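You operate a simulated robot arm through the tools that you are given. There is no shell and no other tool. Be economical: measure what you need, move in short steps, check, and stop when the job is done.

You run a simulated robot arm. Do the job below in one go: nothing can be reset, and whatever is moved stays where it is left.

JOB
Blow out rim holes Y25 and Y27, park the nozzle, then wipe the grit off the rim.
Fine: nozzle in its rest; wipe with the felt pad and put it back where it was; leave the other labelled holes. What is to be rubbed or washed off counts as gone when no trace of it is left.

The check looks at the end state, three seconds after you hand in, the way a careful person would. Anything else that was tipped, shoved, dropped, spilled or broken makes it a failure.

ROBOT AND FRAMES
A 7-joint arm with a two-finger parallel gripper, fixed in place. Base frame: the origin is at the foot of the arm, x ahead of it, y to its left, z up. Lengths are in m, angles in degrees, forces in N, time in s.
With the tool pointing down near the work surface it reaches from about 0.24 to 0.68 m from the base axis. Its first joint turns from -66.0 to 66.0 degrees. Payload 2.4 kg.
The TCP is the grasp point between the finger pads, 0.03 m short of the fingertips. In the tool frame z runs along the fingers and y along their closing line. The gripper opens to 0.094 m. The fingers are 0.028 m wide and 0.01 m thick; the gripper's body (0.05 by 0.096 m) begins 0.055 m behind the TCP.
Orientation is told as [roll, pitch, yaw] about the base's x, y, z axes, in that order, counted from this pose: with the fingers straight down and closing along the base's y, the tool's x points along the base's -x, its y along +y and its z along -z.

CONTROLS
- The arm moves only by the tool nudge_tool. Its argument "moves" is a list of rows, each a list of 7 numbers: the turn, a rotation vector about the tool's x, y, z in units of 45 degrees (1.0 is 45 degrees), then the shift along the tool's x, y, z in units of 150 mm (1.0 is 150 mm), then the gripper command, from -1 (fully open) to 1 (shut), values between in proportion. In form: [[ax, ay, az, x, y, z, fingers], ...]. A call has 1 to 20 rows; each row is the pose to reach, as a shift and turn from the pose commanded when the call began, along the tool's axes at that moment. A call with a number of a shift or a turn outside -1 to 1 is refused whole. A row lasts 0.2 s, in which the tool goes at most 0.05 m and 8.6 degrees; a call with a longer step from one row to the next is refused whole, and so is a gripper value outside its range. A pose out of reach is approached as far as the arm can. The call stops where the force on the tool passes 40 N (or 10 N more than at its start, if that is more) or the arm is blocked; 0.2 s more then pass. Each finger travels about 0.153 m/s and halts on what it meets, pressing with about 41 N; the grip force reading is that of the motor and also rises with nothing between the fingers. The clock runs only during rows and for 0.2 s after the last one: add rows that repeat a pose to give the fingers time. The reply holds the time, the measured pose of the TCP, the force on the tool along the base axes, the opening and the grip force, in the units named above and with some noise, with the torque about the TCP (base axes, N m) and any sound that the robot's microphone picked up, and new pictures: "views" is both (left out), scene, wrist or none.
- Cameras (640 x 400 px; columns grow to the right, rows downward): "scene" is fixed at [0.0575, 0.4871, 1.4416]; the picture's right is [-0.64, -0.77, 0.00], its down [-0.37, 0.31, -0.88] and it looks along [0.67, -0.56, -0.48] (base axes); focal length 353 px, centre (320, 200). "wrist" rides on the gripper at [0.076, 0.014, -0.102] in the tool frame; the picture's right is [-0.18, 0.98, 0.00], its down [-0.75, -0.14, -0.64] and it looks along [-0.63, -0.12, 0.77] (tool axes); focal length 243 px, centre (320, 200). There is no depth. A picture from a camera that has moved, and an enlarged one, comes with that camera's place and axes in the base frame and with its lens. The place of the scene camera against the robot may be out by one fixed shift of up to 0.018 m in any direction.
- close_up(camera, box): a new picture of the part [left, top, right, bottom] of that camera's present view, enlarged. It takes no simulated time.
- hand_in(): hands the job in; it is judged then, once.

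Work in short steps. Places have to be worked out from the pictures, the camera data and where the tool is seen: move nearer, look again, correct. Check each grasp and each placing, and mend what went wrong. You have 120 turns and 200 pictures in all, those below and enlarged ones among them. Open the gripper and draw the arm clear of the work before you hand the job in, unless the task says otherwise; then end with one line.

The tools are called after "Emit:" as a command line: name --pt "numbers of a row" for each row, then --argument value for the rest, lists and objects as JSON in quotes. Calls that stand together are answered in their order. nudge_tool: Moves the arm, as the interface text tells. Its arguments: {"type":"object","properties":{"moves":{"type":"array","items":{"type":"array","items":{"type":"number"}}},"views":{"type":"string","enum":["both","scene","wrist","none"]}},"required":["moves"]} The other tools are called the same way: close_up (camera, box) takes an enlarged picture of a part of a camera's view; hand_in () hands the job in.

At the start:

```text
clock: 0.0
tcp_pos: [0.3541, -0.0028, 1.2256]
orientation: [0.0, 0.1, 0.1]
wrist_force: [-0.4, -0.2, 0.1]
wrist_torque: [-0.02, -0.01, -0.01]
opening: 0.094
gripper_force: 0.0
```

scene: 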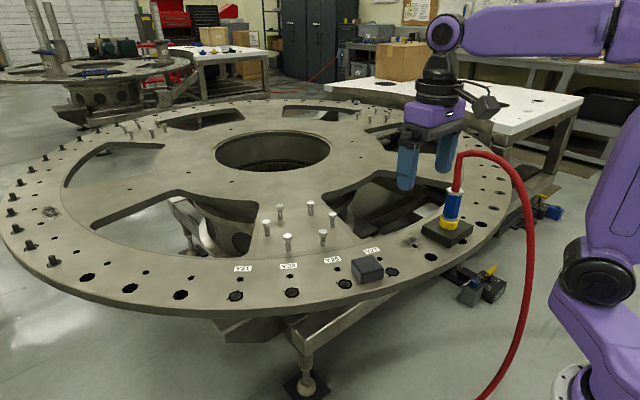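
wrist: 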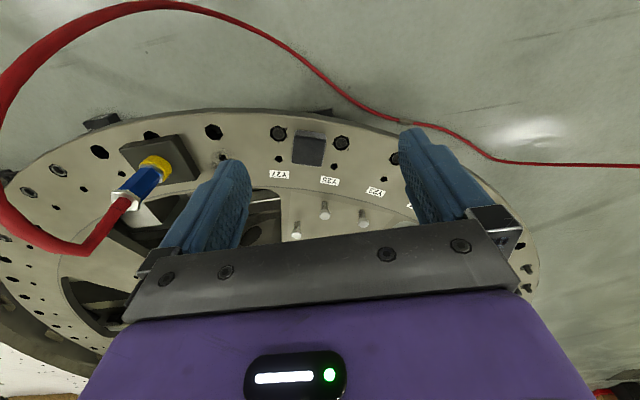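

I'll look closer at the labels, nozzle, and pad before moving.

Emit:
close_up --camera "scene" --box '[200, 200, 420, 337]'

Emit:
close_up --camera "scene" --box '[340, 150, 540, 275]'

Emit:
close_up --camera "wrist" --box '[80, 90, 400, 290]'

```text
2.91 times, centred on (310, 268) of scene
camera zoom: at [0.0575, 0.4871, 1.4416], right [-0.64, -0.77, 0.0], down [-0.37, 0.31, -0.88], along [0.67, -0.56, -0.48], focal length 1026 px, centre (349, 1)
```

zoom: 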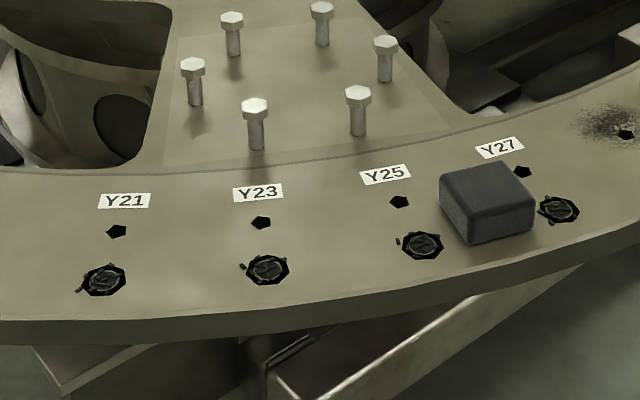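

```text
3.20 times, centred on (440, 212) of scene
camera zoom: at [0.0575, 0.4871, 1.4416], right [-0.64, -0.77, 0.0], down [-0.37, 0.31, -0.88], along [0.67, -0.56, -0.48], focal length 1129 px, centre (-64, 160)
```

zoom: 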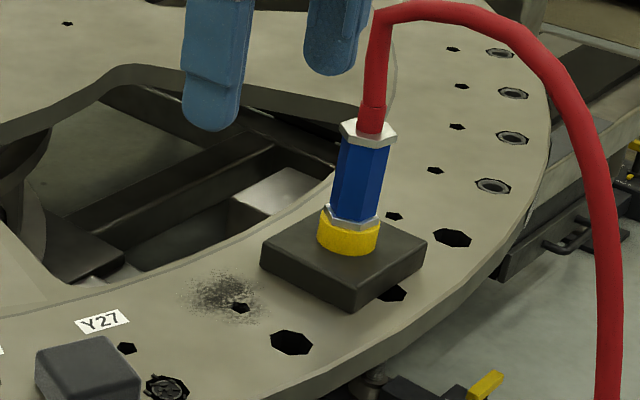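

```text
2.00 times, centred on (240, 190) of wrist
camera zoom: at [0.279, 0.013, 1.3277], right [0.18, 0.98, 0.0], down [0.75, -0.14, 0.64], along [0.63, -0.12, -0.77], focal length 485 px, centre (480, 220)
```

zoom: 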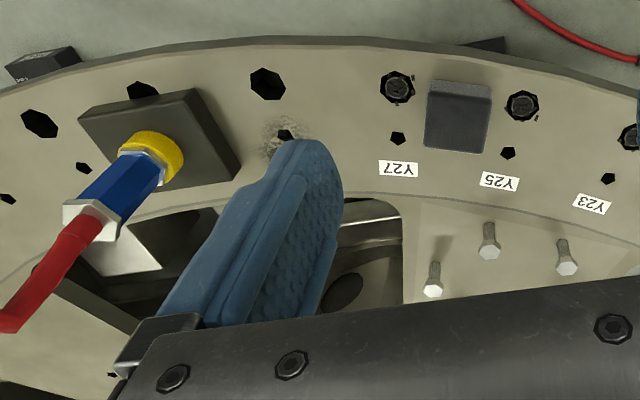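

The rim top is near z≈0.83. Y27 is at about (0.49,-0.12), Y25 at (0.53,0.01), the nozzle at (0.51,-0.41) and the grit at (0.52,-0.27). The hose arcs back towards the robot, so I'll come at the nozzle from the +y side. First I move over the rim and start yawing.

Emit:
nudge_tool --pt "0 0 0.1667 -0.16 -0.13 0.03 -1" --pt "0 0 0.333 -0.32 -0.26 0.06 -1" --pt "0 0 0.5 -0.48 -0.39 0.1 -1" --pt "0 0 0.667 -0.64 -0.52 0.13 -1" --pt "0 0 0.833 -0.8 -0.65 0.16 -1" --pt "0 0 1 -0.97 -0.78 0.2 -1" --pt "0 0 1 -0.97 -0.78 0.2 -1"

```text
clock: 1.6
tcp_pos: [0.5009, -0.1222, 1.1943]
orientation: [0.0, 0.0, -45.1]
wrist_force: [0.4, -0.5, 0.2]
wrist_torque: [0.0, -0.01, -0.02]
opening: 0.0942
gripper_force: 0.1
camera wrist: at [0.457, -0.0557, 1.297], right [0.83, 0.56, 0.0], down [0.43, -0.63, 0.64], along [0.36, -0.53, -0.77], focal length 243 px, centre (320, 200)
```

scene: 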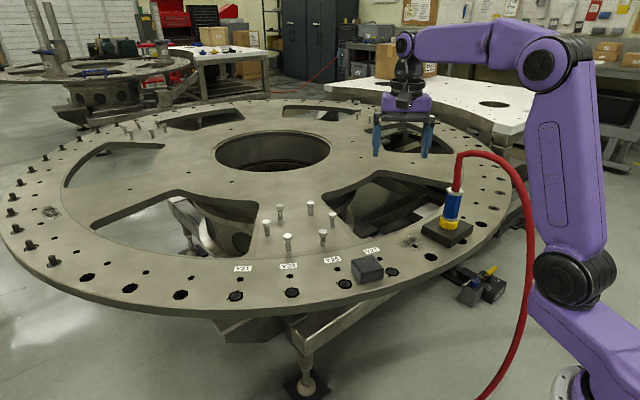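
wrist: 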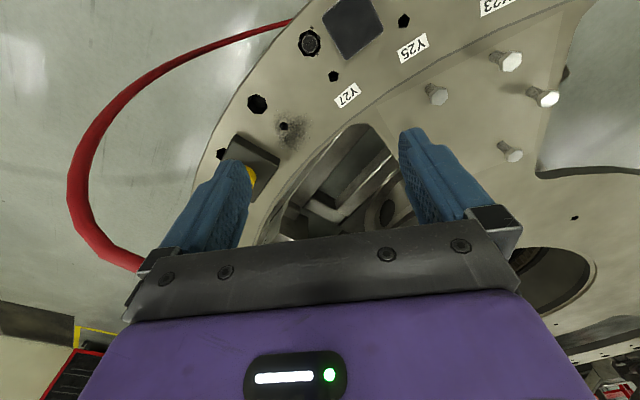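

Readings agree. I continue the yaw to -90°, lowering a bit, with the scene clear.

Emit:
nudge_tool --pt "0 0 0.1667 -0.02 -0.02 0.05 -1" --pt "0 0 0.333 -0.05 -0.05 0.1 -1" --pt "0 0 0.5 -0.07 -0.07 0.15 -1" --pt "0 0 0.667 -0.09 -0.09 0.2 -1" --pt "0 0 0.833 -0.12 -0.12 0.25 -1" --pt "0 0 1 -0.14 -0.14 0.33 -1" --pt "0 0 1 -0.14 -0.14 0.33 -1"

```text
clock: 3.2
tcp_pos: [0.4984, -0.1507, 1.1462]
orientation: [0.1, 0.0, -90.1]
wrist_force: [1.1, -0.9, 0.2]
wrist_torque: [0.02, 0.01, 0.0]
opening: 0.094
gripper_force: 0.1
camera wrist: at [0.5149, -0.0714, 1.2479], right [0.98, -0.19, 0.0], down [-0.14, -0.75, 0.64], along [-0.12, -0.63, -0.77], focal length 243 px, centre (320, 200)
```

scene: 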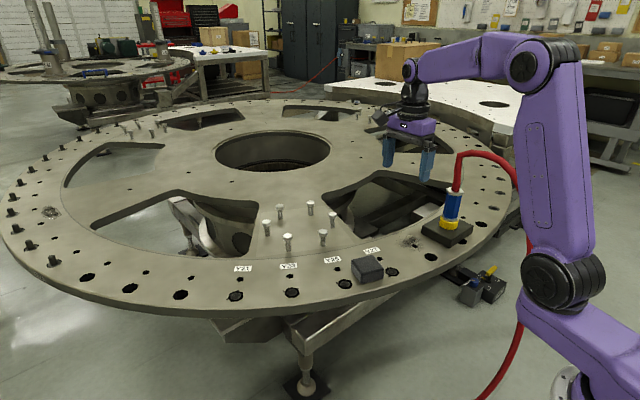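
wrist: 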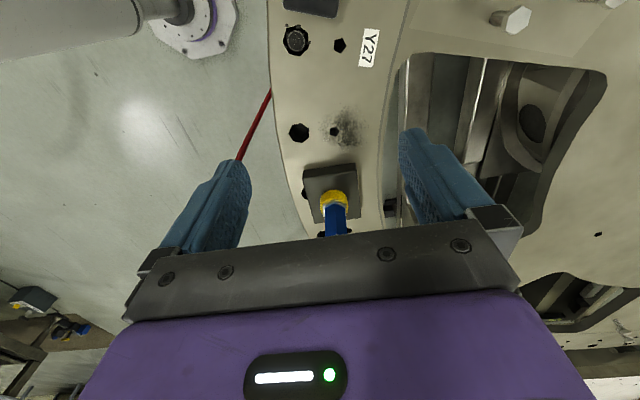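

Nozzle now roughly straight ahead (-y). I tilt the tool 45° towards it and lower.

Emit:
nudge_tool --pt "0 -0.1667 0 -0.1 0 0.1 -1" --pt "0 -0.333 0 -0.2 0.01 0.2 -1" --pt "0 -0.5 0 -0.3 0.02 0.3 -1" --pt "0 -0.667 0 -0.4 0.03 0.4 -1" --pt "0 -0.833 0 -0.5 0.04 0.5 -1" --pt "0 -1 0 -0.6 0.05 0.6 -1" --pt "0 -1 0 -0.6 0.05 0.6 -1"

```text
clock: 4.8
tcp_pos: [0.5074, -0.2404, 1.0554]
orientation: [-0.1, -45.0, -89.9]
wrist_force: [-0.3, 0.8, 0.2]
wrist_torque: [-0.03, 0.03, 0.01]
opening: 0.0939
gripper_force: 0.0
camera wrist: at [0.5231, -0.112, 1.074], right [0.98, -0.13, 0.13], down [-0.14, -0.08, 0.99], along [-0.12, -0.99, -0.09], focal length 243 px, centre (320, 200)
```

scene: 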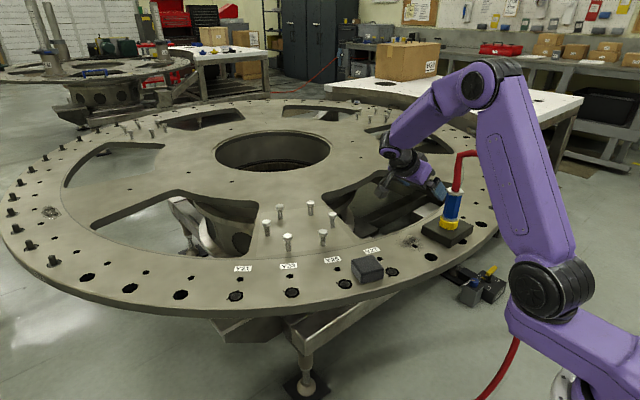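
wrist: 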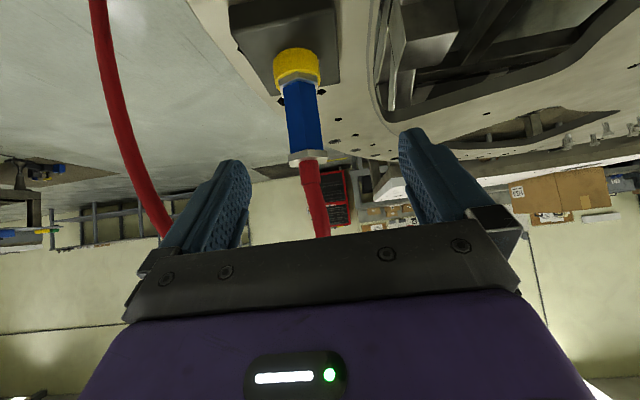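

The nozzle sits around x≈0.48. I'll shift sideways by -25 mm and go forward 70 mm along the tool to get parallax.

Emit:
nudge_tool --pt "0 0 0 0 -0.08 0.23 -1" --pt "0 0 0 0 -0.167 0.47 -1" --pt "0 0 0 0 -0.167 0.47 -1" --views "wrist"

Emit:
close_up --camera "wrist" --box '[160, 0, 480, 240]'

Emit:
close_up --camera "scene" --box '[360, 130, 520, 260]'

```text
clock: 5.6
tcp_pos: [0.481, -0.2938, 1.0073]
orientation: [0.0, -44.9, -90.1]
wrist_force: [-0.5, 0.5, 0.1]
wrist_torque: [0.0, 0.01, -0.02]
opening: 0.0941
gripper_force: 0.1
camera wrist: at [0.4968, -0.1639, 1.0249], right [0.98, -0.13, 0.13], down [-0.14, -0.08, 0.99], along [-0.12, -0.99, -0.1], focal length 243 px, centre (320, 200)
```

wrist: 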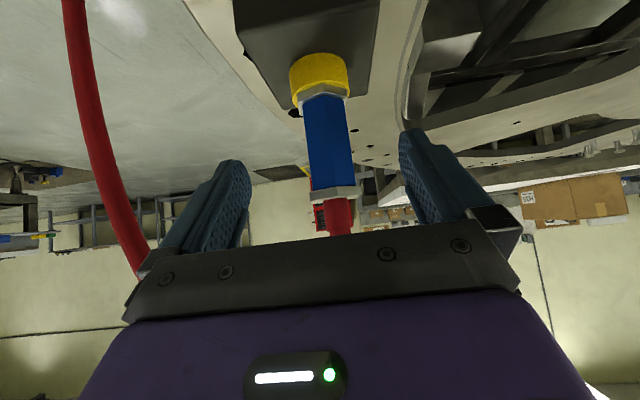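

```text
1.67 times, centred on (320, 120) of wrist
camera zoom: at [0.4968, -0.1639, 1.0249], right [0.98, -0.13, 0.13], down [-0.14, -0.08, 0.99], along [-0.12, -0.99, -0.1], focal length 404 px, centre (320, 333)
```

zoom: 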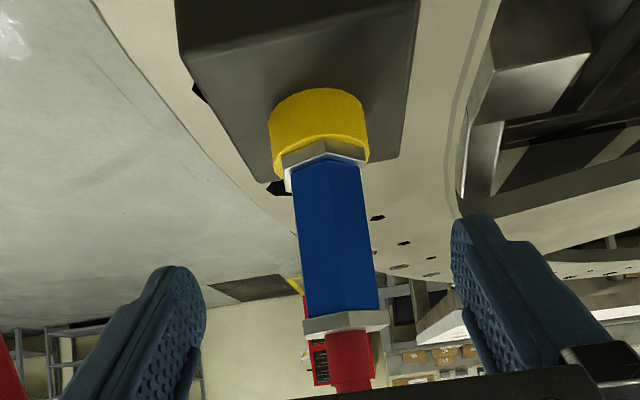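

```text
3.08 times, centred on (440, 195) of scene
camera zoom: at [0.0575, 0.4871, 1.4416], right [-0.64, -0.77, 0.0], down [-0.37, 0.31, -0.88], along [0.67, -0.56, -0.48], focal length 1086 px, centre (-49, 215)
```

zoom: 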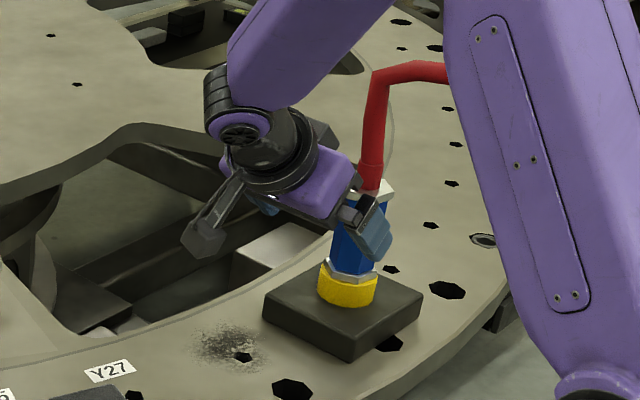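

By parallax, the nozzle axis is about (0.485,-0.367) with the blue body at z≈0.915–0.998. I move the open fingers around it at z≈0.965.

Emit:
nudge_tool --pt "0 0 0 -0.05 0.01 0.14 -1" --pt "0 0 0 -0.1 0.02 0.28 -1" --pt "0 0 0 -0.13 0.027 0.42 -1" --pt "0 0 0 -0.146 0.027 0.52 -1" --pt "0 0 0 -0.146 0.027 0.52 -1"

```text
clock: 6.8
tcp_pos: [0.4855, -0.3608, 0.9681]
orientation: [0.0, -44.9, -90.0]
wrist_force: [1.0, 0.4, 0.4]
wrist_torque: [0.03, -0.01, 0.02]
opening: 0.0942
gripper_force: 0.1
camera wrist: at [0.5009, -0.2327, 0.9859], right [0.98, -0.13, 0.13], down [-0.14, -0.08, 0.99], along [-0.12, -0.99, -0.1], focal length 243 px, centre (320, 200)
```

scene: 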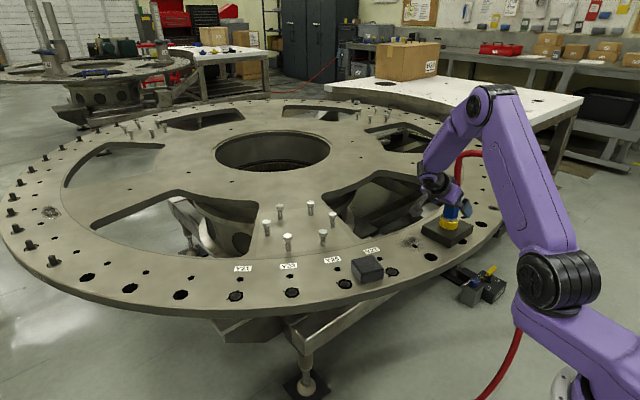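
wrist: 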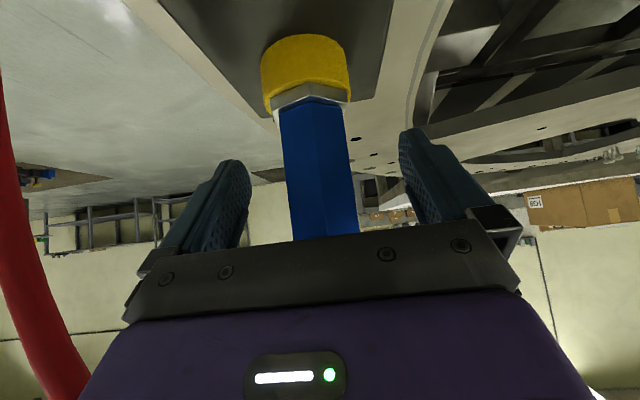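

The body is centred laterally and about 8 mm further ahead. I nudge forward 7 mm horizontally and close.

Emit:
nudge_tool --pt "0 0 0 -0.033 0.003 0.033 -1" --pt "0 0 0 -0.033 0.003 0.033 0" --pt "0 0 0 -0.033 0.003 0.033 0.3" --pt "0 0 0 -0.033 0.003 0.033 0.6" --pt "0 0 0 -0.033 0.003 0.033 0.6" --pt "0 0 0 -0.033 0.003 0.033 0.6"

```text
clock: 8.2
tcp_pos: [0.4849, -0.3684, 0.9687]
orientation: [0.1, -45.0, -90.0]
wrist_force: [-0.7, 0.4, 2.5]
wrist_torque: [-0.03, 0.13, -0.03]
opening: 0.0393
gripper_force: 41.1
camera wrist: at [0.5014, -0.2398, 0.9865], right [0.98, -0.13, 0.13], down [-0.14, -0.08, 0.99], along [-0.12, -0.99, -0.1], focal length 243 px, centre (320, 200)
```

scene: 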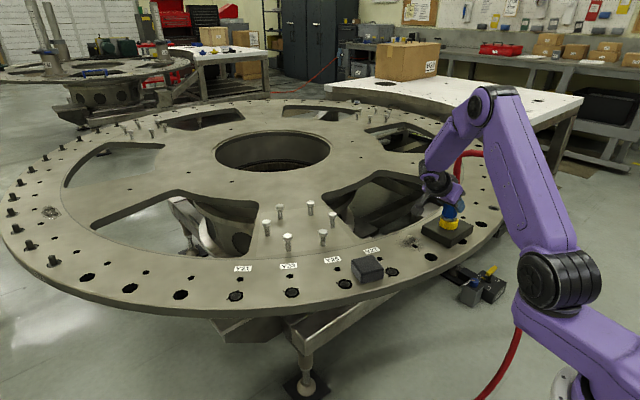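
wrist: 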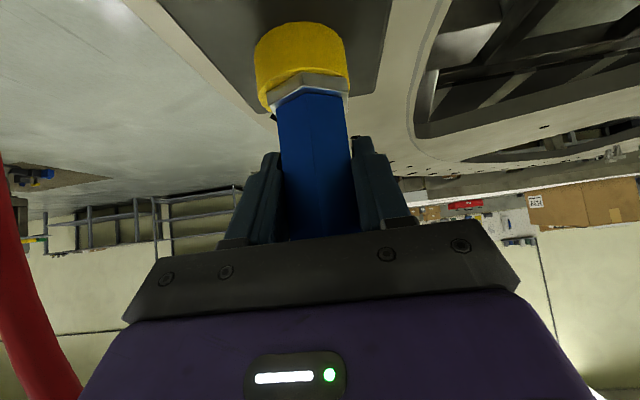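

Gripped firmly at 39 mm. Rest pose recorded: TCP (0.4849,-0.3684,0.9687). I lift straight up 60 mm.

Emit:
nudge_tool --pt "0 0 0 -0.05 0 -0.05 0.6" --pt "0 0 0 -0.1 0 -0.1 0.6" --pt "0 0 0 -0.15 0 -0.15 0.6" --pt "0 0 0 -0.2 0 -0.2 0.6" --pt "0 0 0 -0.24 0 -0.24 0.6" --pt "0 0 0 -0.283 0 -0.283 0.6" --pt "0 0 0 -0.283 0 -0.283 0.6"

Emit:
close_up --camera "scene" --box '[360, 130, 520, 260]'

```text
clock: 9.8
tcp_pos: [0.4871, -0.3677, 1.0269]
orientation: [0.0, -45.0, -90.0]
wrist_force: [0.6, 0.4, -2.5]
wrist_torque: [0.01, -0.03, 0.0]
opening: 0.0394
gripper_force: 41.1
camera wrist: at [0.5023, -0.2397, 1.0449], right [0.98, -0.13, 0.13], down [-0.14, -0.08, 0.99], along [-0.12, -0.99, -0.1], focal length 243 px, centre (320, 200)
```

scene: 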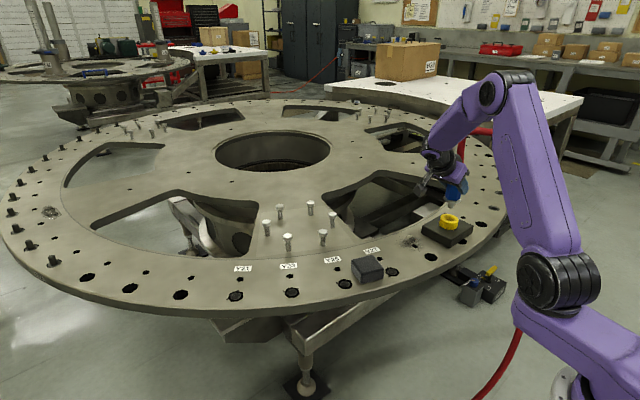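
wrist: 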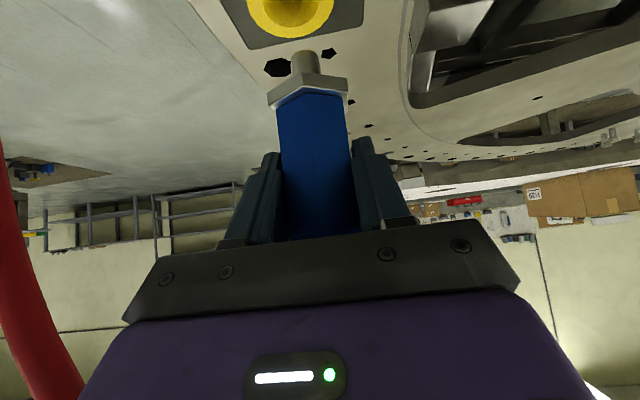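

```text
3.08 times, centred on (440, 195) of scene
camera zoom: at [0.0575, 0.487, 1.4416], right [-0.64, -0.77, 0.0], down [-0.37, 0.31, -0.88], along [0.67, -0.56, -0.48], focal length 1086 px, centre (-49, 215)
```

zoom: 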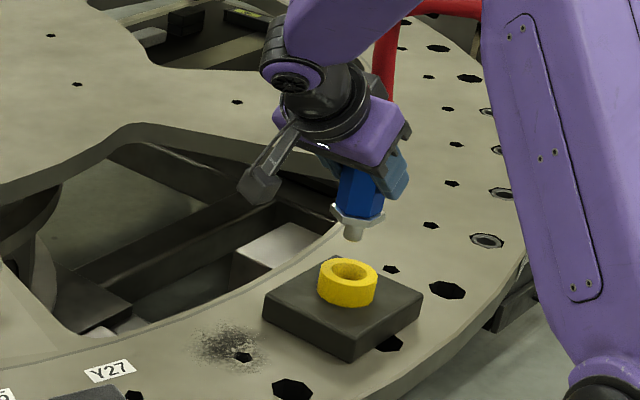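

Nozzle is out of its collar and hangs straight, with the tip ≈80 mm below the TCP. Re-triangulating from wrist views only puts the rim at z≈0.862 and Y27 at (0.474,-0.110). I raise and carry the nozzle toward Y27.

Emit:
nudge_tool --pt "0 0 0 -0.12 0 -0.12 0.6" --pt "0 0 0 -0.2 0 -0.24 0.6" --pt "0 0 0 -0.08 -0.02 -0.45 0.6" --pt "0 0 0 0.1 -0.03 -0.6 0.6" --pt "0 0 0 0.25 -0.04 -0.75 0.6" --pt "0 0 0 0.4 -0.06 -0.88 0.6" --pt "0 0 0 0.55 -0.08 -1 0.6" --pt "0 0 0 0.68 -0.08 -1 0.6" --pt "0 0 0 0.68 -0.08 -1 0.6"

```text
clock: 11.8
tcp_pos: [0.4741, -0.1882, 1.0594]
orientation: [-0.1, -44.9, -90.0]
wrist_force: [0.1, 0.9, -3.0]
wrist_torque: [0.01, -0.01, 0.05]
opening: 0.0394
gripper_force: 40.6
camera wrist: at [0.489, -0.0595, 1.0783], right [0.98, -0.13, 0.13], down [-0.14, -0.08, 0.99], along [-0.12, -0.99, -0.1], focal length 243 px, centre (320, 200)
```

scene: 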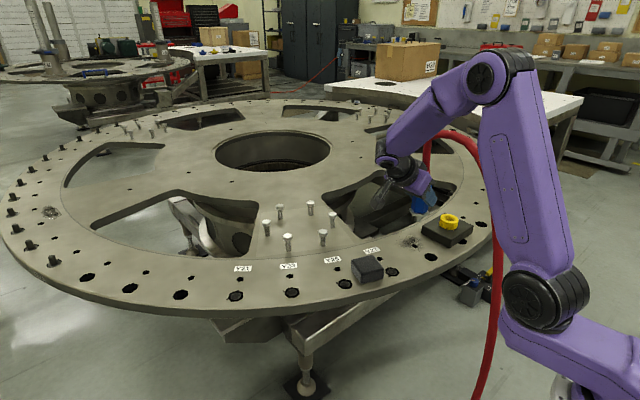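
wrist: 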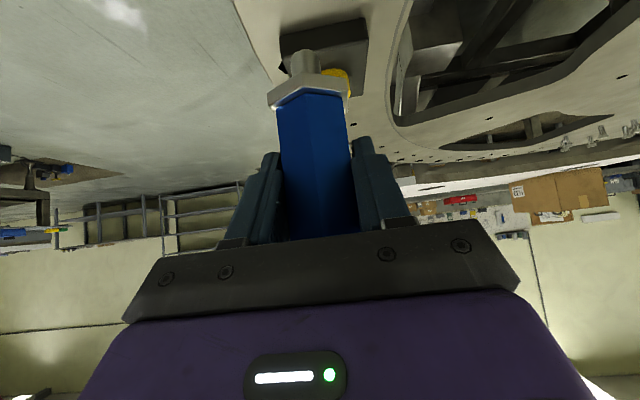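

Carry is steady. Next to directly above Y27, about 60 mm up, then check in the scene view.

Emit:
nudge_tool --pt "0 0 0 0.15 0 -0.15 0.6" --pt "0 0 0 0.3 0 -0.3 0.6" --pt "0 0 0 0.45 0 -0.25 0.6" --pt "0 0 0 0.65 0 -0.085 0.6" --pt "0 0 0 0.65 0 -0.085 0.6" --views "wrist"

Emit:
close_up --camera "scene" --box '[320, 190, 480, 290]'

```text
clock: 13.0
tcp_pos: [0.4724, -0.1108, 1.0006]
orientation: [0.1, -45.0, -90.0]
wrist_force: [0.7, -0.6, -3.0]
wrist_torque: [0.03, 0.01, 0.01]
opening: 0.0396
gripper_force: 41.2
camera wrist: at [0.4883, 0.0179, 1.0183], right [0.98, -0.13, 0.13], down [-0.14, -0.08, 0.99], along [-0.12, -0.99, -0.1], focal length 243 px, centre (320, 200)
```

wrist: 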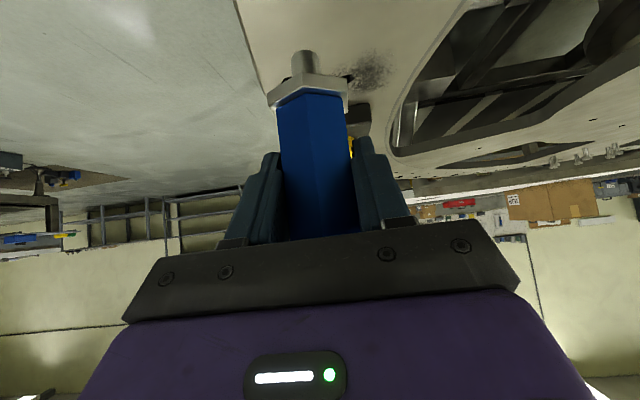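

```text
4.00 times, centred on (400, 240) of scene
camera zoom: at [0.0575, 0.4871, 1.4416], right [-0.64, -0.77, 0.0], down [-0.37, 0.31, -0.88], along [0.67, -0.56, -0.48], focal length 1411 px, centre (0, 40)
```

zoom: 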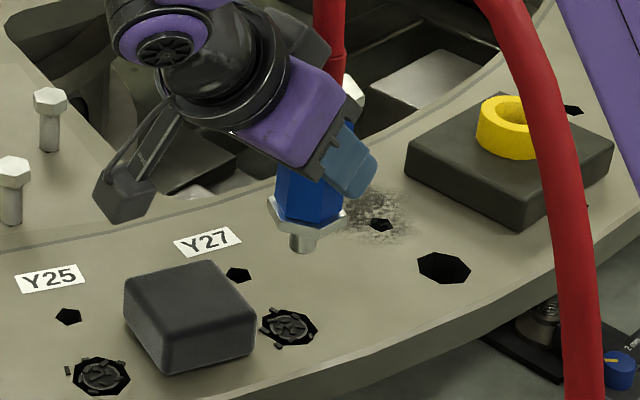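

The tip is nearly above Y27; I calibrate the scene camera on the tip and put the hole at ≈(0.468,-0.108). Lower to about 20 mm above it and look again.

Emit:
nudge_tool --pt "0 0 0 0.06 -0.01 0.05 0.6" --pt "0 0 0 0.12 -0.02 0.1 0.6" --pt "0 0 0 0.179 -0.027 0.151 0.6" --pt "0 0 0 0.179 -0.027 0.151 0.6" --views "none"

Emit:
close_up --camera "scene" --box '[340, 220, 440, 290]'

Emit:
close_up --camera "wrist" --box '[240, 0, 440, 125]'

```text
clock: 14.0
tcp_pos: [0.4705, -0.1081, 0.9662]
orientation: [0.0, -45.0, -90.0]
wrist_force: [-0.4, 0.3, -2.8]
wrist_torque: [0.02, -0.02, -0.02]
opening: 0.0391
gripper_force: 40.9
```

```text
5.71 times, centred on (390, 255) of scene
camera zoom: at [0.0575, 0.4871, 1.4416], right [-0.64, -0.77, 0.0], down [-0.37, 0.31, -0.88], along [0.67, -0.56, -0.48], focal length 2016 px, centre (-80, -114)
```

zoom: 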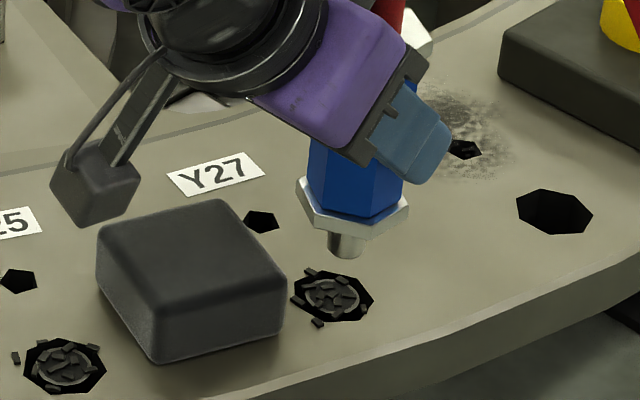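

```text
3.20 times, centred on (340, 62) of wrist
camera zoom: at [0.4855, 0.0201, 0.9845], right [0.98, -0.13, 0.13], down [-0.14, -0.08, 0.99], along [-0.12, -0.99, -0.1], focal length 776 px, centre (256, 640)
```

zoom: 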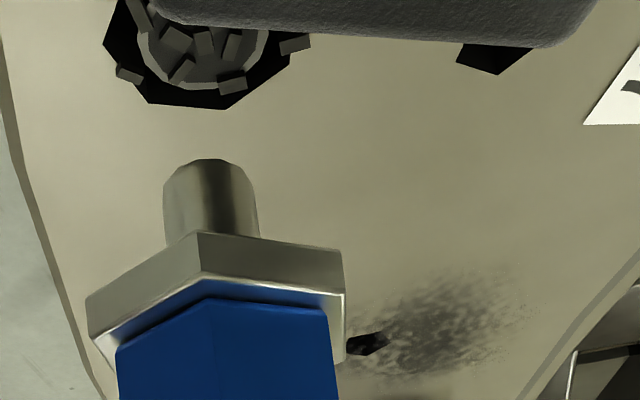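

Both views put the tip about 23 mm over the Y27 hole, and within a few mm of centre. I nudge +2 mm in x, lower 12 mm, and dwell while listening for air.

Emit:
nudge_tool --pt "0 0 0 0.028 0.02 0.028 0.6" --pt "0 0 0 0.057 0.02 0.057 0.6" --pt "0 0 0 0.057 0.02 0.057 0.6" --pt "0 0 0 0.057 0.02 0.057 0.6" --pt "0 0 0 0.057 0.02 0.057 0.6" --pt "0 0 0 0.057 0.02 0.057 0.6" --views "none"

Emit:
close_up --camera "scene" --box '[340, 220, 440, 290]'

Emit:
close_up --camera "wrist" --box '[240, 0, 440, 125]'

```text
clock: 15.4
tcp_pos: [0.4729, -0.1073, 0.9547]
orientation: [0.0, -45.1, -89.9]
wrist_force: [-1.0, 0.8, -2.1]
wrist_torque: [0.02, -0.01, -0.03]
opening: 0.0394
gripper_force: 41.7
```

```text
5.71 times, centred on (390, 255) of scene
camera zoom: at [0.0575, 0.4871, 1.4416], right [-0.64, -0.77, 0.0], down [-0.37, 0.31, -0.88], along [0.67, -0.56, -0.48], focal length 2016 px, centre (-80, -114)
```

zoom: 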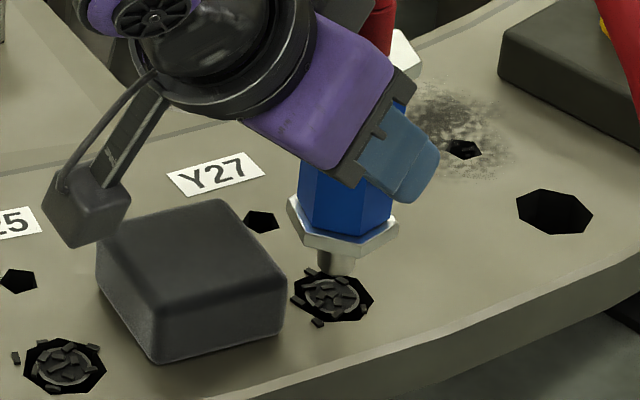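

```text
3.20 times, centred on (340, 62) of wrist
camera zoom: at [0.4893, 0.0204, 0.9725], right [0.98, -0.13, 0.13], down [-0.14, -0.08, 0.99], along [-0.12, -0.99, -0.1], focal length 776 px, centre (256, 640)
```

zoom: 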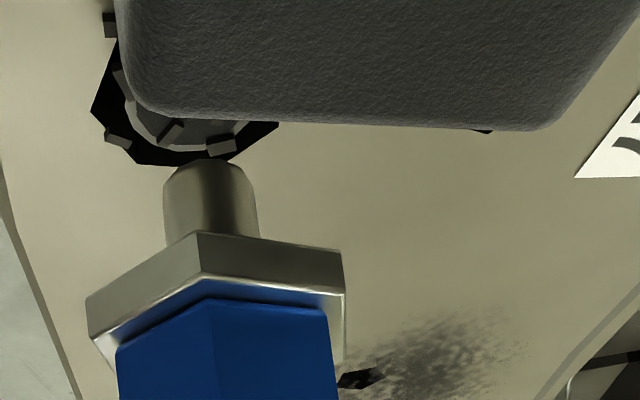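

No air yet and debris unchanged; the tip is ~13 mm above and centred. I lower 9 mm more and dwell.

Emit:
nudge_tool --pt "0 0 0 0.021 0 0.021 0.6" --pt "0 0 0 0.042 0 0.042 0.6" --pt "0 0 0 0.042 0 0.042 0.6" --pt "0 0 0 0.042 0 0.042 0.6" --pt "0 0 0 0.042 0 0.042 0.6" --pt "0 0 0 0.042 0 0.042 1" --pt "0 0 0 0.042 0 0.042 1" --views "none"

Emit:
close_up --camera "scene" --box '[340, 220, 440, 290]'

```text
clock: 17.0
tcp_pos: [0.4727, -0.1085, 0.9462]
orientation: [0.0, -45.1, -90.0]
wrist_force: [-0.5, 0.0, -2.9]
wrist_torque: [0.02, 0.0, 0.02]
opening: 0.0391
gripper_force: 40.8
```

```text
5.71 times, centred on (390, 255) of scene
camera zoom: at [0.0575, 0.4871, 1.4416], right [-0.64, -0.77, 0.0], down [-0.37, 0.31, -0.88], along [0.67, -0.56, -0.48], focal length 2016 px, centre (-80, -114)
```

zoom: 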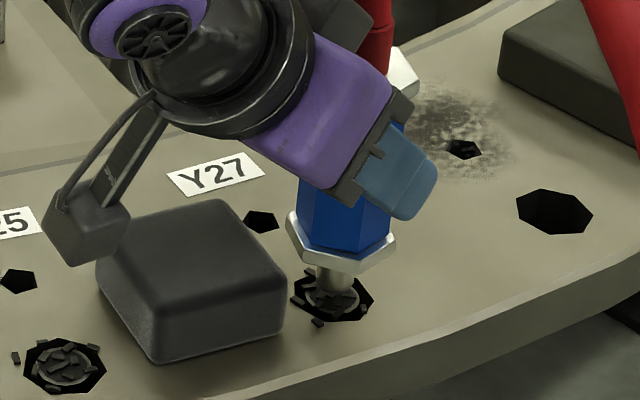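

Still no air. Alignment is within ~1–2 mm, so I'll lower the tip into the hole gently, watching force and sound.

Emit:
nudge_tool --pt "0 0 0 0.01 0 0.01 1" --pt "0 0 0 0.02 0 0.02 1" --pt "0 0 0 0.03 0 0.03 1" --pt "0 0 0 0.04 0 0.04 1" --pt "0 0 0 0.04 0 0.04 1" --pt "0 0 0 0.04 0 0.04 1" --pt "0 0 0 0.04 0 0.04 1" --views "none"

Emit:
close_up --camera "scene" --box '[340, 220, 440, 290]'

```text
clock: 18.6
tcp_pos: [0.4742, -0.1098, 0.9364]
orientation: [0.2, -45.2, -90.2]
wrist_force: [0.0, 3.8, 32.3]
wrist_torque: [0.17, 0.01, -0.04]
opening: 0.0394
gripper_force: 41.0
```

```text
5.71 times, centred on (390, 255) of scene
camera zoom: at [0.057, 0.4873, 1.4416], right [-0.64, -0.77, 0.0], down [-0.37, 0.31, -0.88], along [0.67, -0.56, -0.48], focal length 2016 px, centre (-80, -114)
```

zoom: 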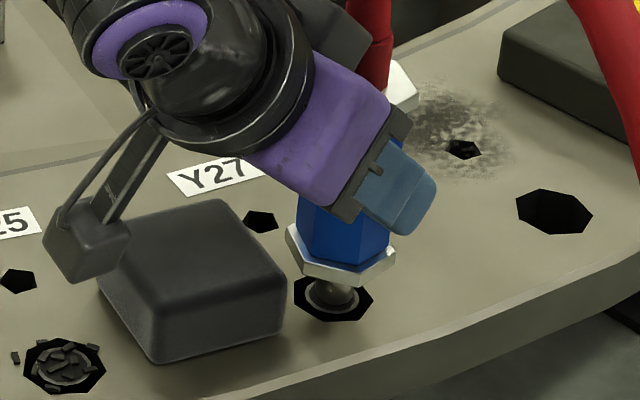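

Contact at ~32 N and the chips are gone from Y27. I lift straight up to inspect and clear.

Emit:
nudge_tool --pt "0 0 0 -0.02 0 -0.02 1" --pt "0 0 0 -0.06 0 -0.06 1" --pt "0 0 0 -0.12 0 -0.12 1" --pt "0 0 0 -0.2 0 -0.2 1" --pt "0 0 0 -0.28 0 -0.28 1" --pt "0 0 0 -0.33 0 -0.33 1" --pt "0 0 0 -0.33 0 -0.33 1" --views "none"

Emit:
close_up --camera "scene" --box '[320, 190, 480, 290]'

Emit:
close_up --camera "wrist" --box '[240, 0, 440, 125]'

```text
clock: 20.2
tcp_pos: [0.4722, -0.1077, 1.0059]
orientation: [0.1, -44.9, -90.0]
wrist_force: [-0.4, -0.2, -2.2]
wrist_torque: [0.04, 0.0, 0.0]
opening: 0.0393
gripper_force: 41.5
```

```text
4.00 times, centred on (400, 240) of scene
camera zoom: at [0.0575, 0.4871, 1.4416], right [-0.64, -0.77, 0.0], down [-0.37, 0.31, -0.88], along [0.67, -0.56, -0.48], focal length 1411 px, centre (0, 40)
```

zoom: 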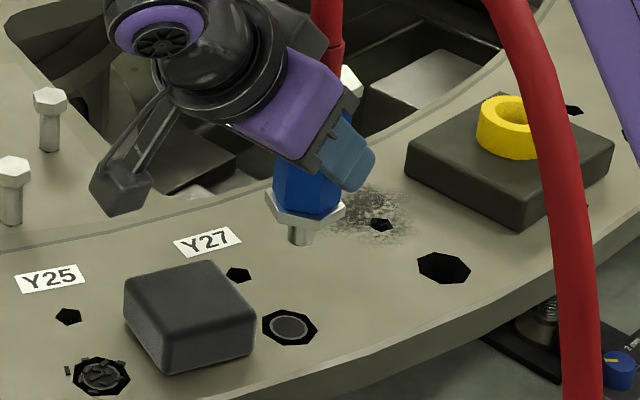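

```text
3.20 times, centred on (340, 62) of wrist
camera zoom: at [0.4888, 0.0205, 1.0241], right [0.98, -0.13, 0.13], down [-0.14, -0.08, 0.99], along [-0.12, -0.99, -0.1], focal length 776 px, centre (256, 640)
```

zoom: 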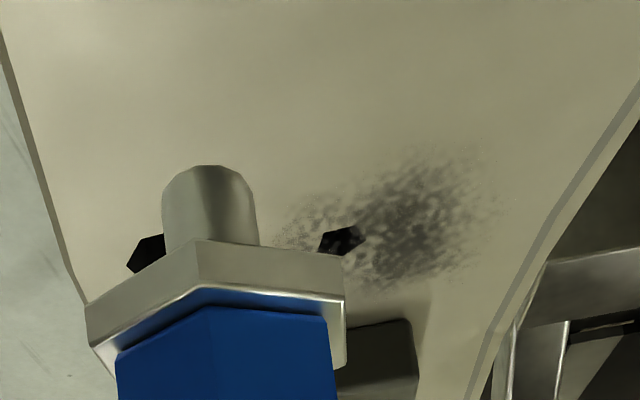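

Y27 is clean and the pad is undisturbed. Y25 is about (0.515,0.012); I carry the nozzle there, raised 20 mm to clear the pad.

Emit:
nudge_tool --pt "0 0 0 -0.1 0 -0.1 1" --pt "0 0 0 0.04 0.07 -0.24 1" --pt "0 0 0 0.18 0.14 -0.38 1" --pt "0 0 0 0.33 0.21 -0.52 1" --pt "0 0 0 0.47 0.285 -0.66 1" --pt "0 0 0 0.52 0.285 -0.61 1" --pt "0 0 0 0.52 0.285 -0.61 1" --views "scene"

Emit:
close_up --camera "scene" --box '[270, 190, 430, 290]'

Emit:
close_up --camera "wrist" --box '[240, 0, 440, 125]'

```text
clock: 21.8
tcp_pos: [0.5174, 0.0097, 1.016]
orientation: [0.0, -44.9, -90.1]
wrist_force: [0.2, -0.7, -3.1]
wrist_torque: [-0.02, 0.01, -0.02]
opening: 0.0394
gripper_force: 41.1
```

scene: 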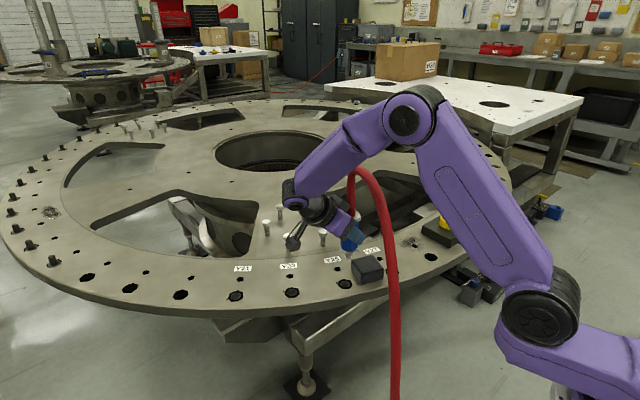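

```text
4.00 times, centred on (350, 240) of scene
camera zoom: at [0.0575, 0.4871, 1.4416], right [-0.64, -0.77, 0.0], down [-0.37, 0.31, -0.88], along [0.67, -0.56, -0.48], focal length 1411 px, centre (200, 40)
```

zoom: 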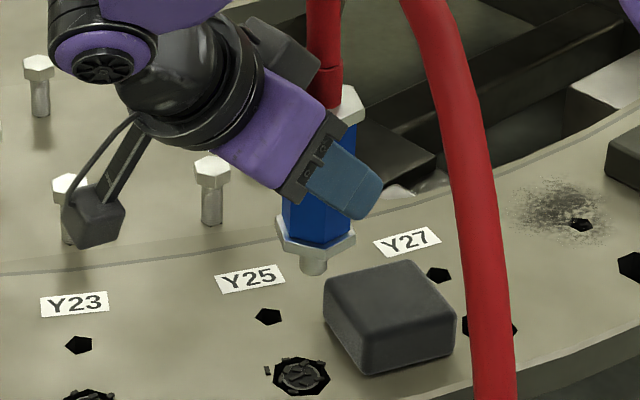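

```text
3.20 times, centred on (340, 62) of wrist
camera zoom: at [0.5327, 0.1383, 1.0342], right [0.98, -0.13, 0.13], down [-0.14, -0.08, 0.99], along [-0.12, -0.99, -0.1], focal length 776 px, centre (256, 640)
```

zoom: 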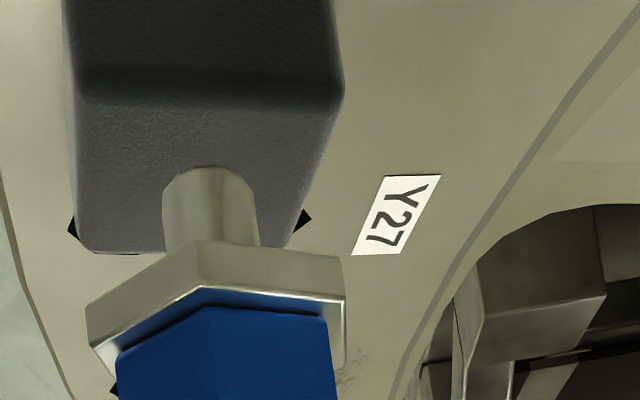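

The tip is roughly above Y25, perhaps 5 mm short in y. I correct and lower to ~20 mm above.

Emit:
nudge_tool --pt "0 0 0 0.07 0 0.06 1" --pt "0 0 0 0.14 -0.013 0.12 1" --pt "0 0 0 0.21 -0.013 0.18 1" --pt "0 0 0 0.278 -0.013 0.231 1" --pt "0 0 0 0.278 -0.013 0.231 1" --views "none"

Emit:
close_up --camera "scene" --box '[300, 230, 400, 300]'

Emit:
close_up --camera "wrist" --box '[240, 0, 440, 125]'

```text
clock: 23.0
tcp_pos: [0.5153, 0.0162, 0.9622]
orientation: [0.1, -45.0, -90.1]
wrist_force: [0.2, -0.7, -1.5]
wrist_torque: [0.02, 0.03, 0.01]
opening: 0.0394
gripper_force: 40.7
```

```text
5.71 times, centred on (350, 265) of scene
camera zoom: at [0.0575, 0.4871, 1.4416], right [-0.64, -0.77, 0.0], down [-0.37, 0.31, -0.88], along [0.67, -0.56, -0.48], focal length 2016 px, centre (149, -171)
```

zoom: 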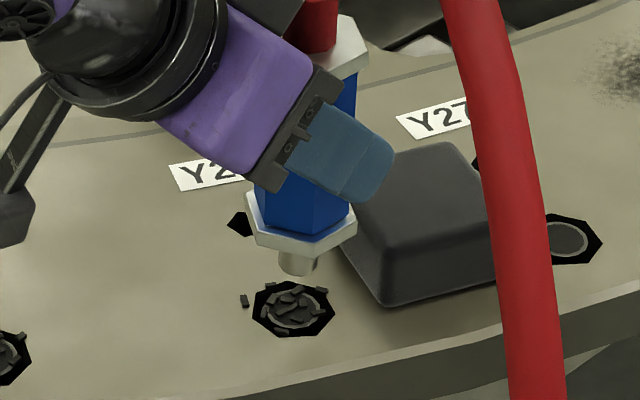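

```text
3.20 times, centred on (340, 62) of wrist
camera zoom: at [0.5312, 0.1442, 0.9801], right [0.98, -0.13, 0.13], down [-0.14, -0.08, 0.99], along [-0.12, -0.99, -0.1], focal length 776 px, centre (256, 640)
```

zoom: 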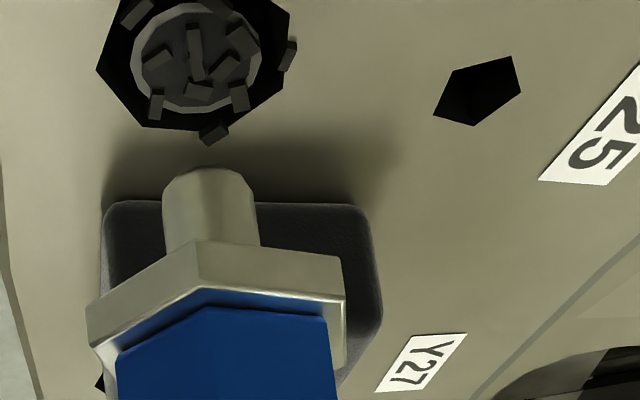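

The tip is within ~2 mm of Y25's centre, 20 mm above, and the pad is clear of nut and fingers. I press down gently as at Y27.

Emit:
nudge_tool --pt "0 0 0 0.03 0.004 0.03 1" --pt "0 0 0 0.06 0.004 0.06 1" --pt "0 0 0 0.08 0.004 0.08 1" --pt "0 0 0 0.095 0.004 0.095 1" --pt "0 0 0 0.105 0.004 0.105 1" --pt "0 0 0 0.115 0.004 0.115 1" --pt "0 0 0 0.122 0.004 0.122 1" --pt "0 0 0 0.122 0.004 0.122 1" --pt "0 0 0 0.122 0.004 0.122 1" --views "none"

Emit:
close_up --camera "scene" --box '[300, 230, 400, 300]'

```text
clock: 25.0
tcp_pos: [0.514, 0.0171, 0.936]
orientation: [0.2, -45.1, -90.2]
wrist_force: [-1.2, 2.8, 15.7]
wrist_torque: [0.13, 0.03, -0.03]
opening: 0.039
gripper_force: 41.3
```

```text
5.71 times, centred on (350, 265) of scene
camera zoom: at [0.0572, 0.4871, 1.4416], right [-0.64, -0.77, 0.0], down [-0.37, 0.31, -0.88], along [0.67, -0.56, -0.48], focal length 2016 px, centre (149, -171)
```

zoom: 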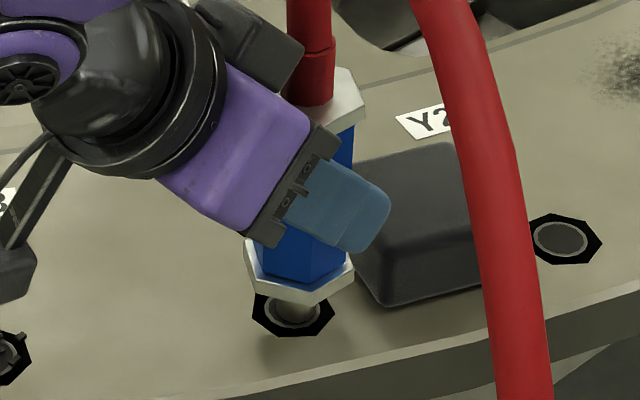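

Y25 is cleared too. I lift straight up, then head back towards the rest.

Emit:
nudge_tool --pt "0 0 0 -0.03 0 -0.03 1" --pt "0 0 0 -0.1 0 -0.1 1" --pt "0 0 0 -0.2 0 -0.2 1" --pt "0 0 0 -0.3 0 -0.3 1" --pt "0 0 0 -0.4 0 -0.4 1" --pt "0 0 0 -0.5 0 -0.5 1" --pt "0 0 0 -0.5 0 -0.5 1" --views "none"

Emit:
close_up --camera "scene" --box '[220, 200, 440, 320]'

```text
clock: 26.6
tcp_pos: [0.5151, 0.0147, 1.0419]
orientation: [0.0, -45.0, -90.0]
wrist_force: [0.5, -0.2, -3.1]
wrist_torque: [0.03, -0.01, 0.0]
opening: 0.0392
gripper_force: 41.3
```

```text
2.91 times, centred on (330, 260) of scene
camera zoom: at [0.0575, 0.4871, 1.4416], right [-0.64, -0.77, 0.0], down [-0.37, 0.31, -0.88], along [0.67, -0.56, -0.48], focal length 1026 px, centre (291, 26)
```

zoom: 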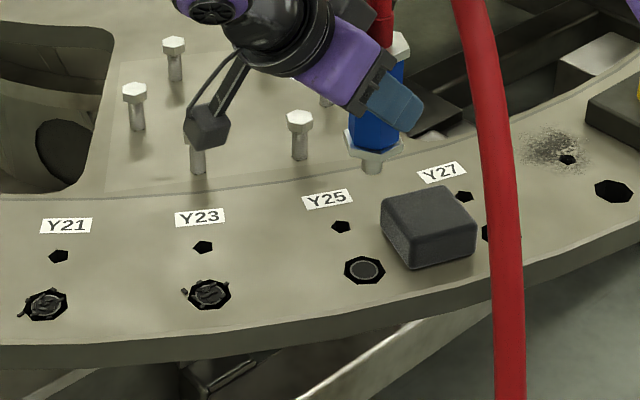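

Both holes are clear and the others are untouched. Carrying the nozzle back, part one.

Emit:
nudge_tool --pt "0 0 0 -0.18 -0.02 0.18 1" --pt "0 0 0 -0.36 -0.04 0.36 1" --pt "0 0 0 -0.54 -0.06 0.54 1" --pt "0 0 0 -0.72 -0.08 0.72 1" --pt "0 0 0 -0.94 -0.1 0.94 1" --pt "0 0 0 -0.94 -0.1 0.94 1" --views "none"

```text
clock: 28.0
tcp_pos: [0.5013, -0.185, 1.0419]
orientation: [0.1, -44.9, -90.1]
wrist_force: [-0.1, -0.1, -3.4]
wrist_torque: [0.05, 0.01, 0.0]
opening: 0.0393
gripper_force: 40.5
```

Part two: to directly above the collar at the recorded rest position.

Emit:
nudge_tool --pt "0 0 0 -0.18 -0.02 0.18 1" --pt "0 0 0 -0.36 -0.04 0.36 1" --pt "0 0 0 -0.54 -0.06 0.54 1" --pt "0 0 0 -0.72 -0.08 0.72 1" --pt "0 0 0 -0.863 -0.105 0.863 1" --pt "0 0 0 -0.863 -0.105 0.863 1" --pt "0 0 0 -0.863 -0.105 0.863 1" --views "wrist"

Emit:
close_up --camera "scene" --box '[380, 150, 500, 250]'

```text
clock: 29.6
tcp_pos: [0.4836, -0.3651, 1.0403]
orientation: [0.0, -45.0, -90.0]
wrist_force: [0.6, 0.0, -2.9]
wrist_torque: [-0.01, 0.02, -0.02]
opening: 0.0392
gripper_force: 41.1
camera wrist: at [0.4991, -0.2376, 1.0588], right [0.98, -0.13, 0.13], down [-0.14, -0.08, 0.99], along [-0.12, -0.99, -0.1], focal length 243 px, centre (320, 200)
```

wrist: 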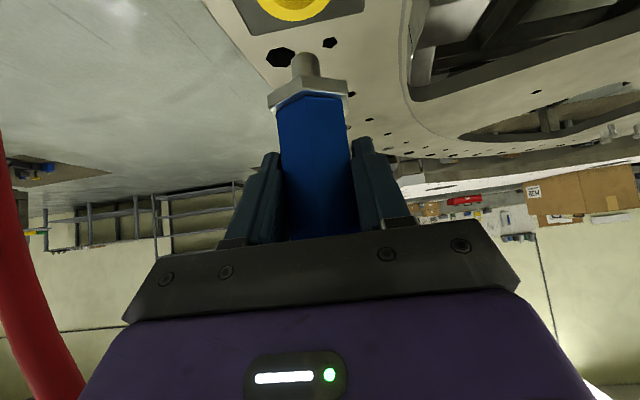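

```text
4.00 times, centred on (440, 200) of scene
camera zoom: at [0.0575, 0.487, 1.4416], right [-0.64, -0.77, 0.0], down [-0.37, 0.31, -0.88], along [0.67, -0.56, -0.48], focal length 1411 px, centre (-160, 200)
```

zoom: 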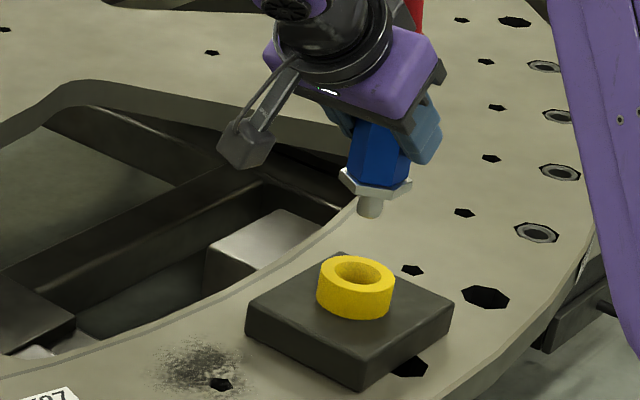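

Above the collar. I correct by ~2 mm and lower to just above the collar's mouth, then check alignment.

Emit:
nudge_tool --pt "0 0 0 0.08 0.013 0.09 1" --pt "0 0 0 0.16 0.013 0.18 1" --pt "0 0 0 0.22 0.013 0.239 1" --pt "0 0 0 0.22 0.013 0.239 1" --pt "0 0 0 0.22 0.013 0.239 1" --views "wrist"

Emit:
close_up --camera "scene" --box '[400, 170, 500, 240]'

Emit:
close_up --camera "wrist" --box '[220, 0, 420, 125]'

```text
clock: 30.8
tcp_pos: [0.4849, -0.3681, 0.9923]
orientation: [0.0, -45.0, -90.0]
wrist_force: [0.1, -0.1, -2.6]
wrist_torque: [0.0, 0.01, 0.0]
opening: 0.0395
gripper_force: 41.1
camera wrist: at [0.5009, -0.2398, 1.0101], right [0.98, -0.13, 0.13], down [-0.14, -0.08, 0.99], along [-0.12, -0.99, -0.1], focal length 243 px, centre (320, 200)
```

wrist: 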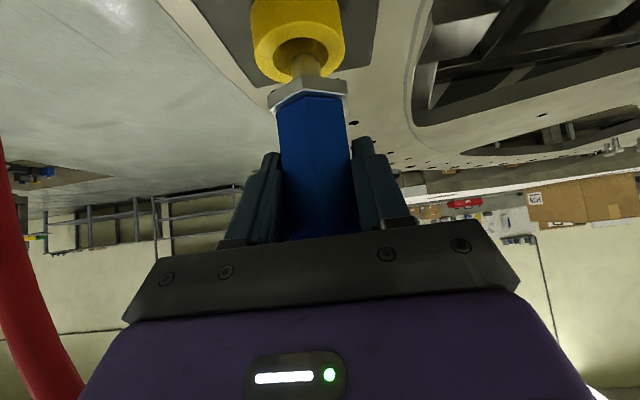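

```text
5.71 times, centred on (450, 205) of scene
camera zoom: at [0.0575, 0.487, 1.4416], right [-0.64, -0.77, 0.0], down [-0.37, 0.31, -0.88], along [0.67, -0.56, -0.48], focal length 2016 px, centre (-423, 171)
```

zoom: 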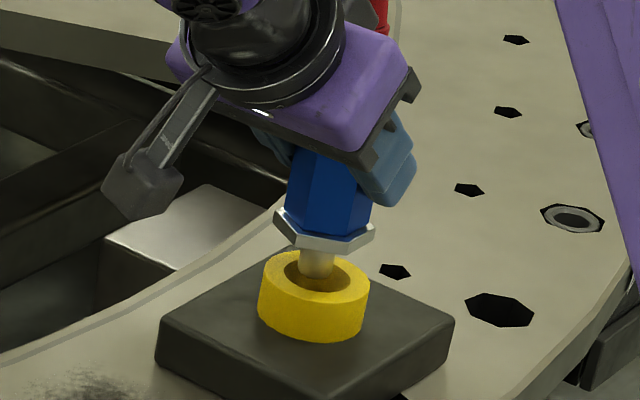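

```text
3.20 times, centred on (320, 62) of wrist
camera zoom: at [0.5009, -0.2398, 1.0101], right [0.98, -0.13, 0.13], down [-0.14, -0.08, 0.99], along [-0.12, -0.99, -0.1], focal length 776 px, centre (320, 640)
```

zoom: 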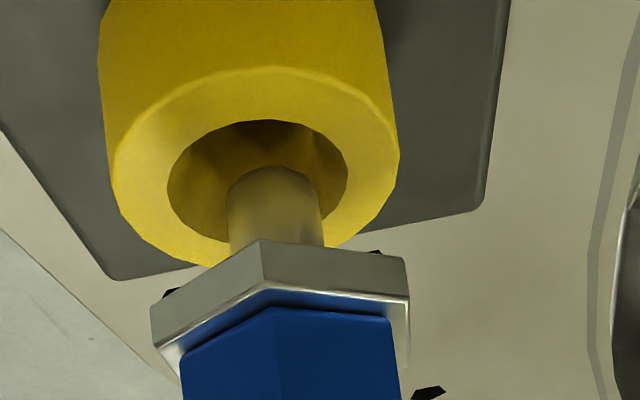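

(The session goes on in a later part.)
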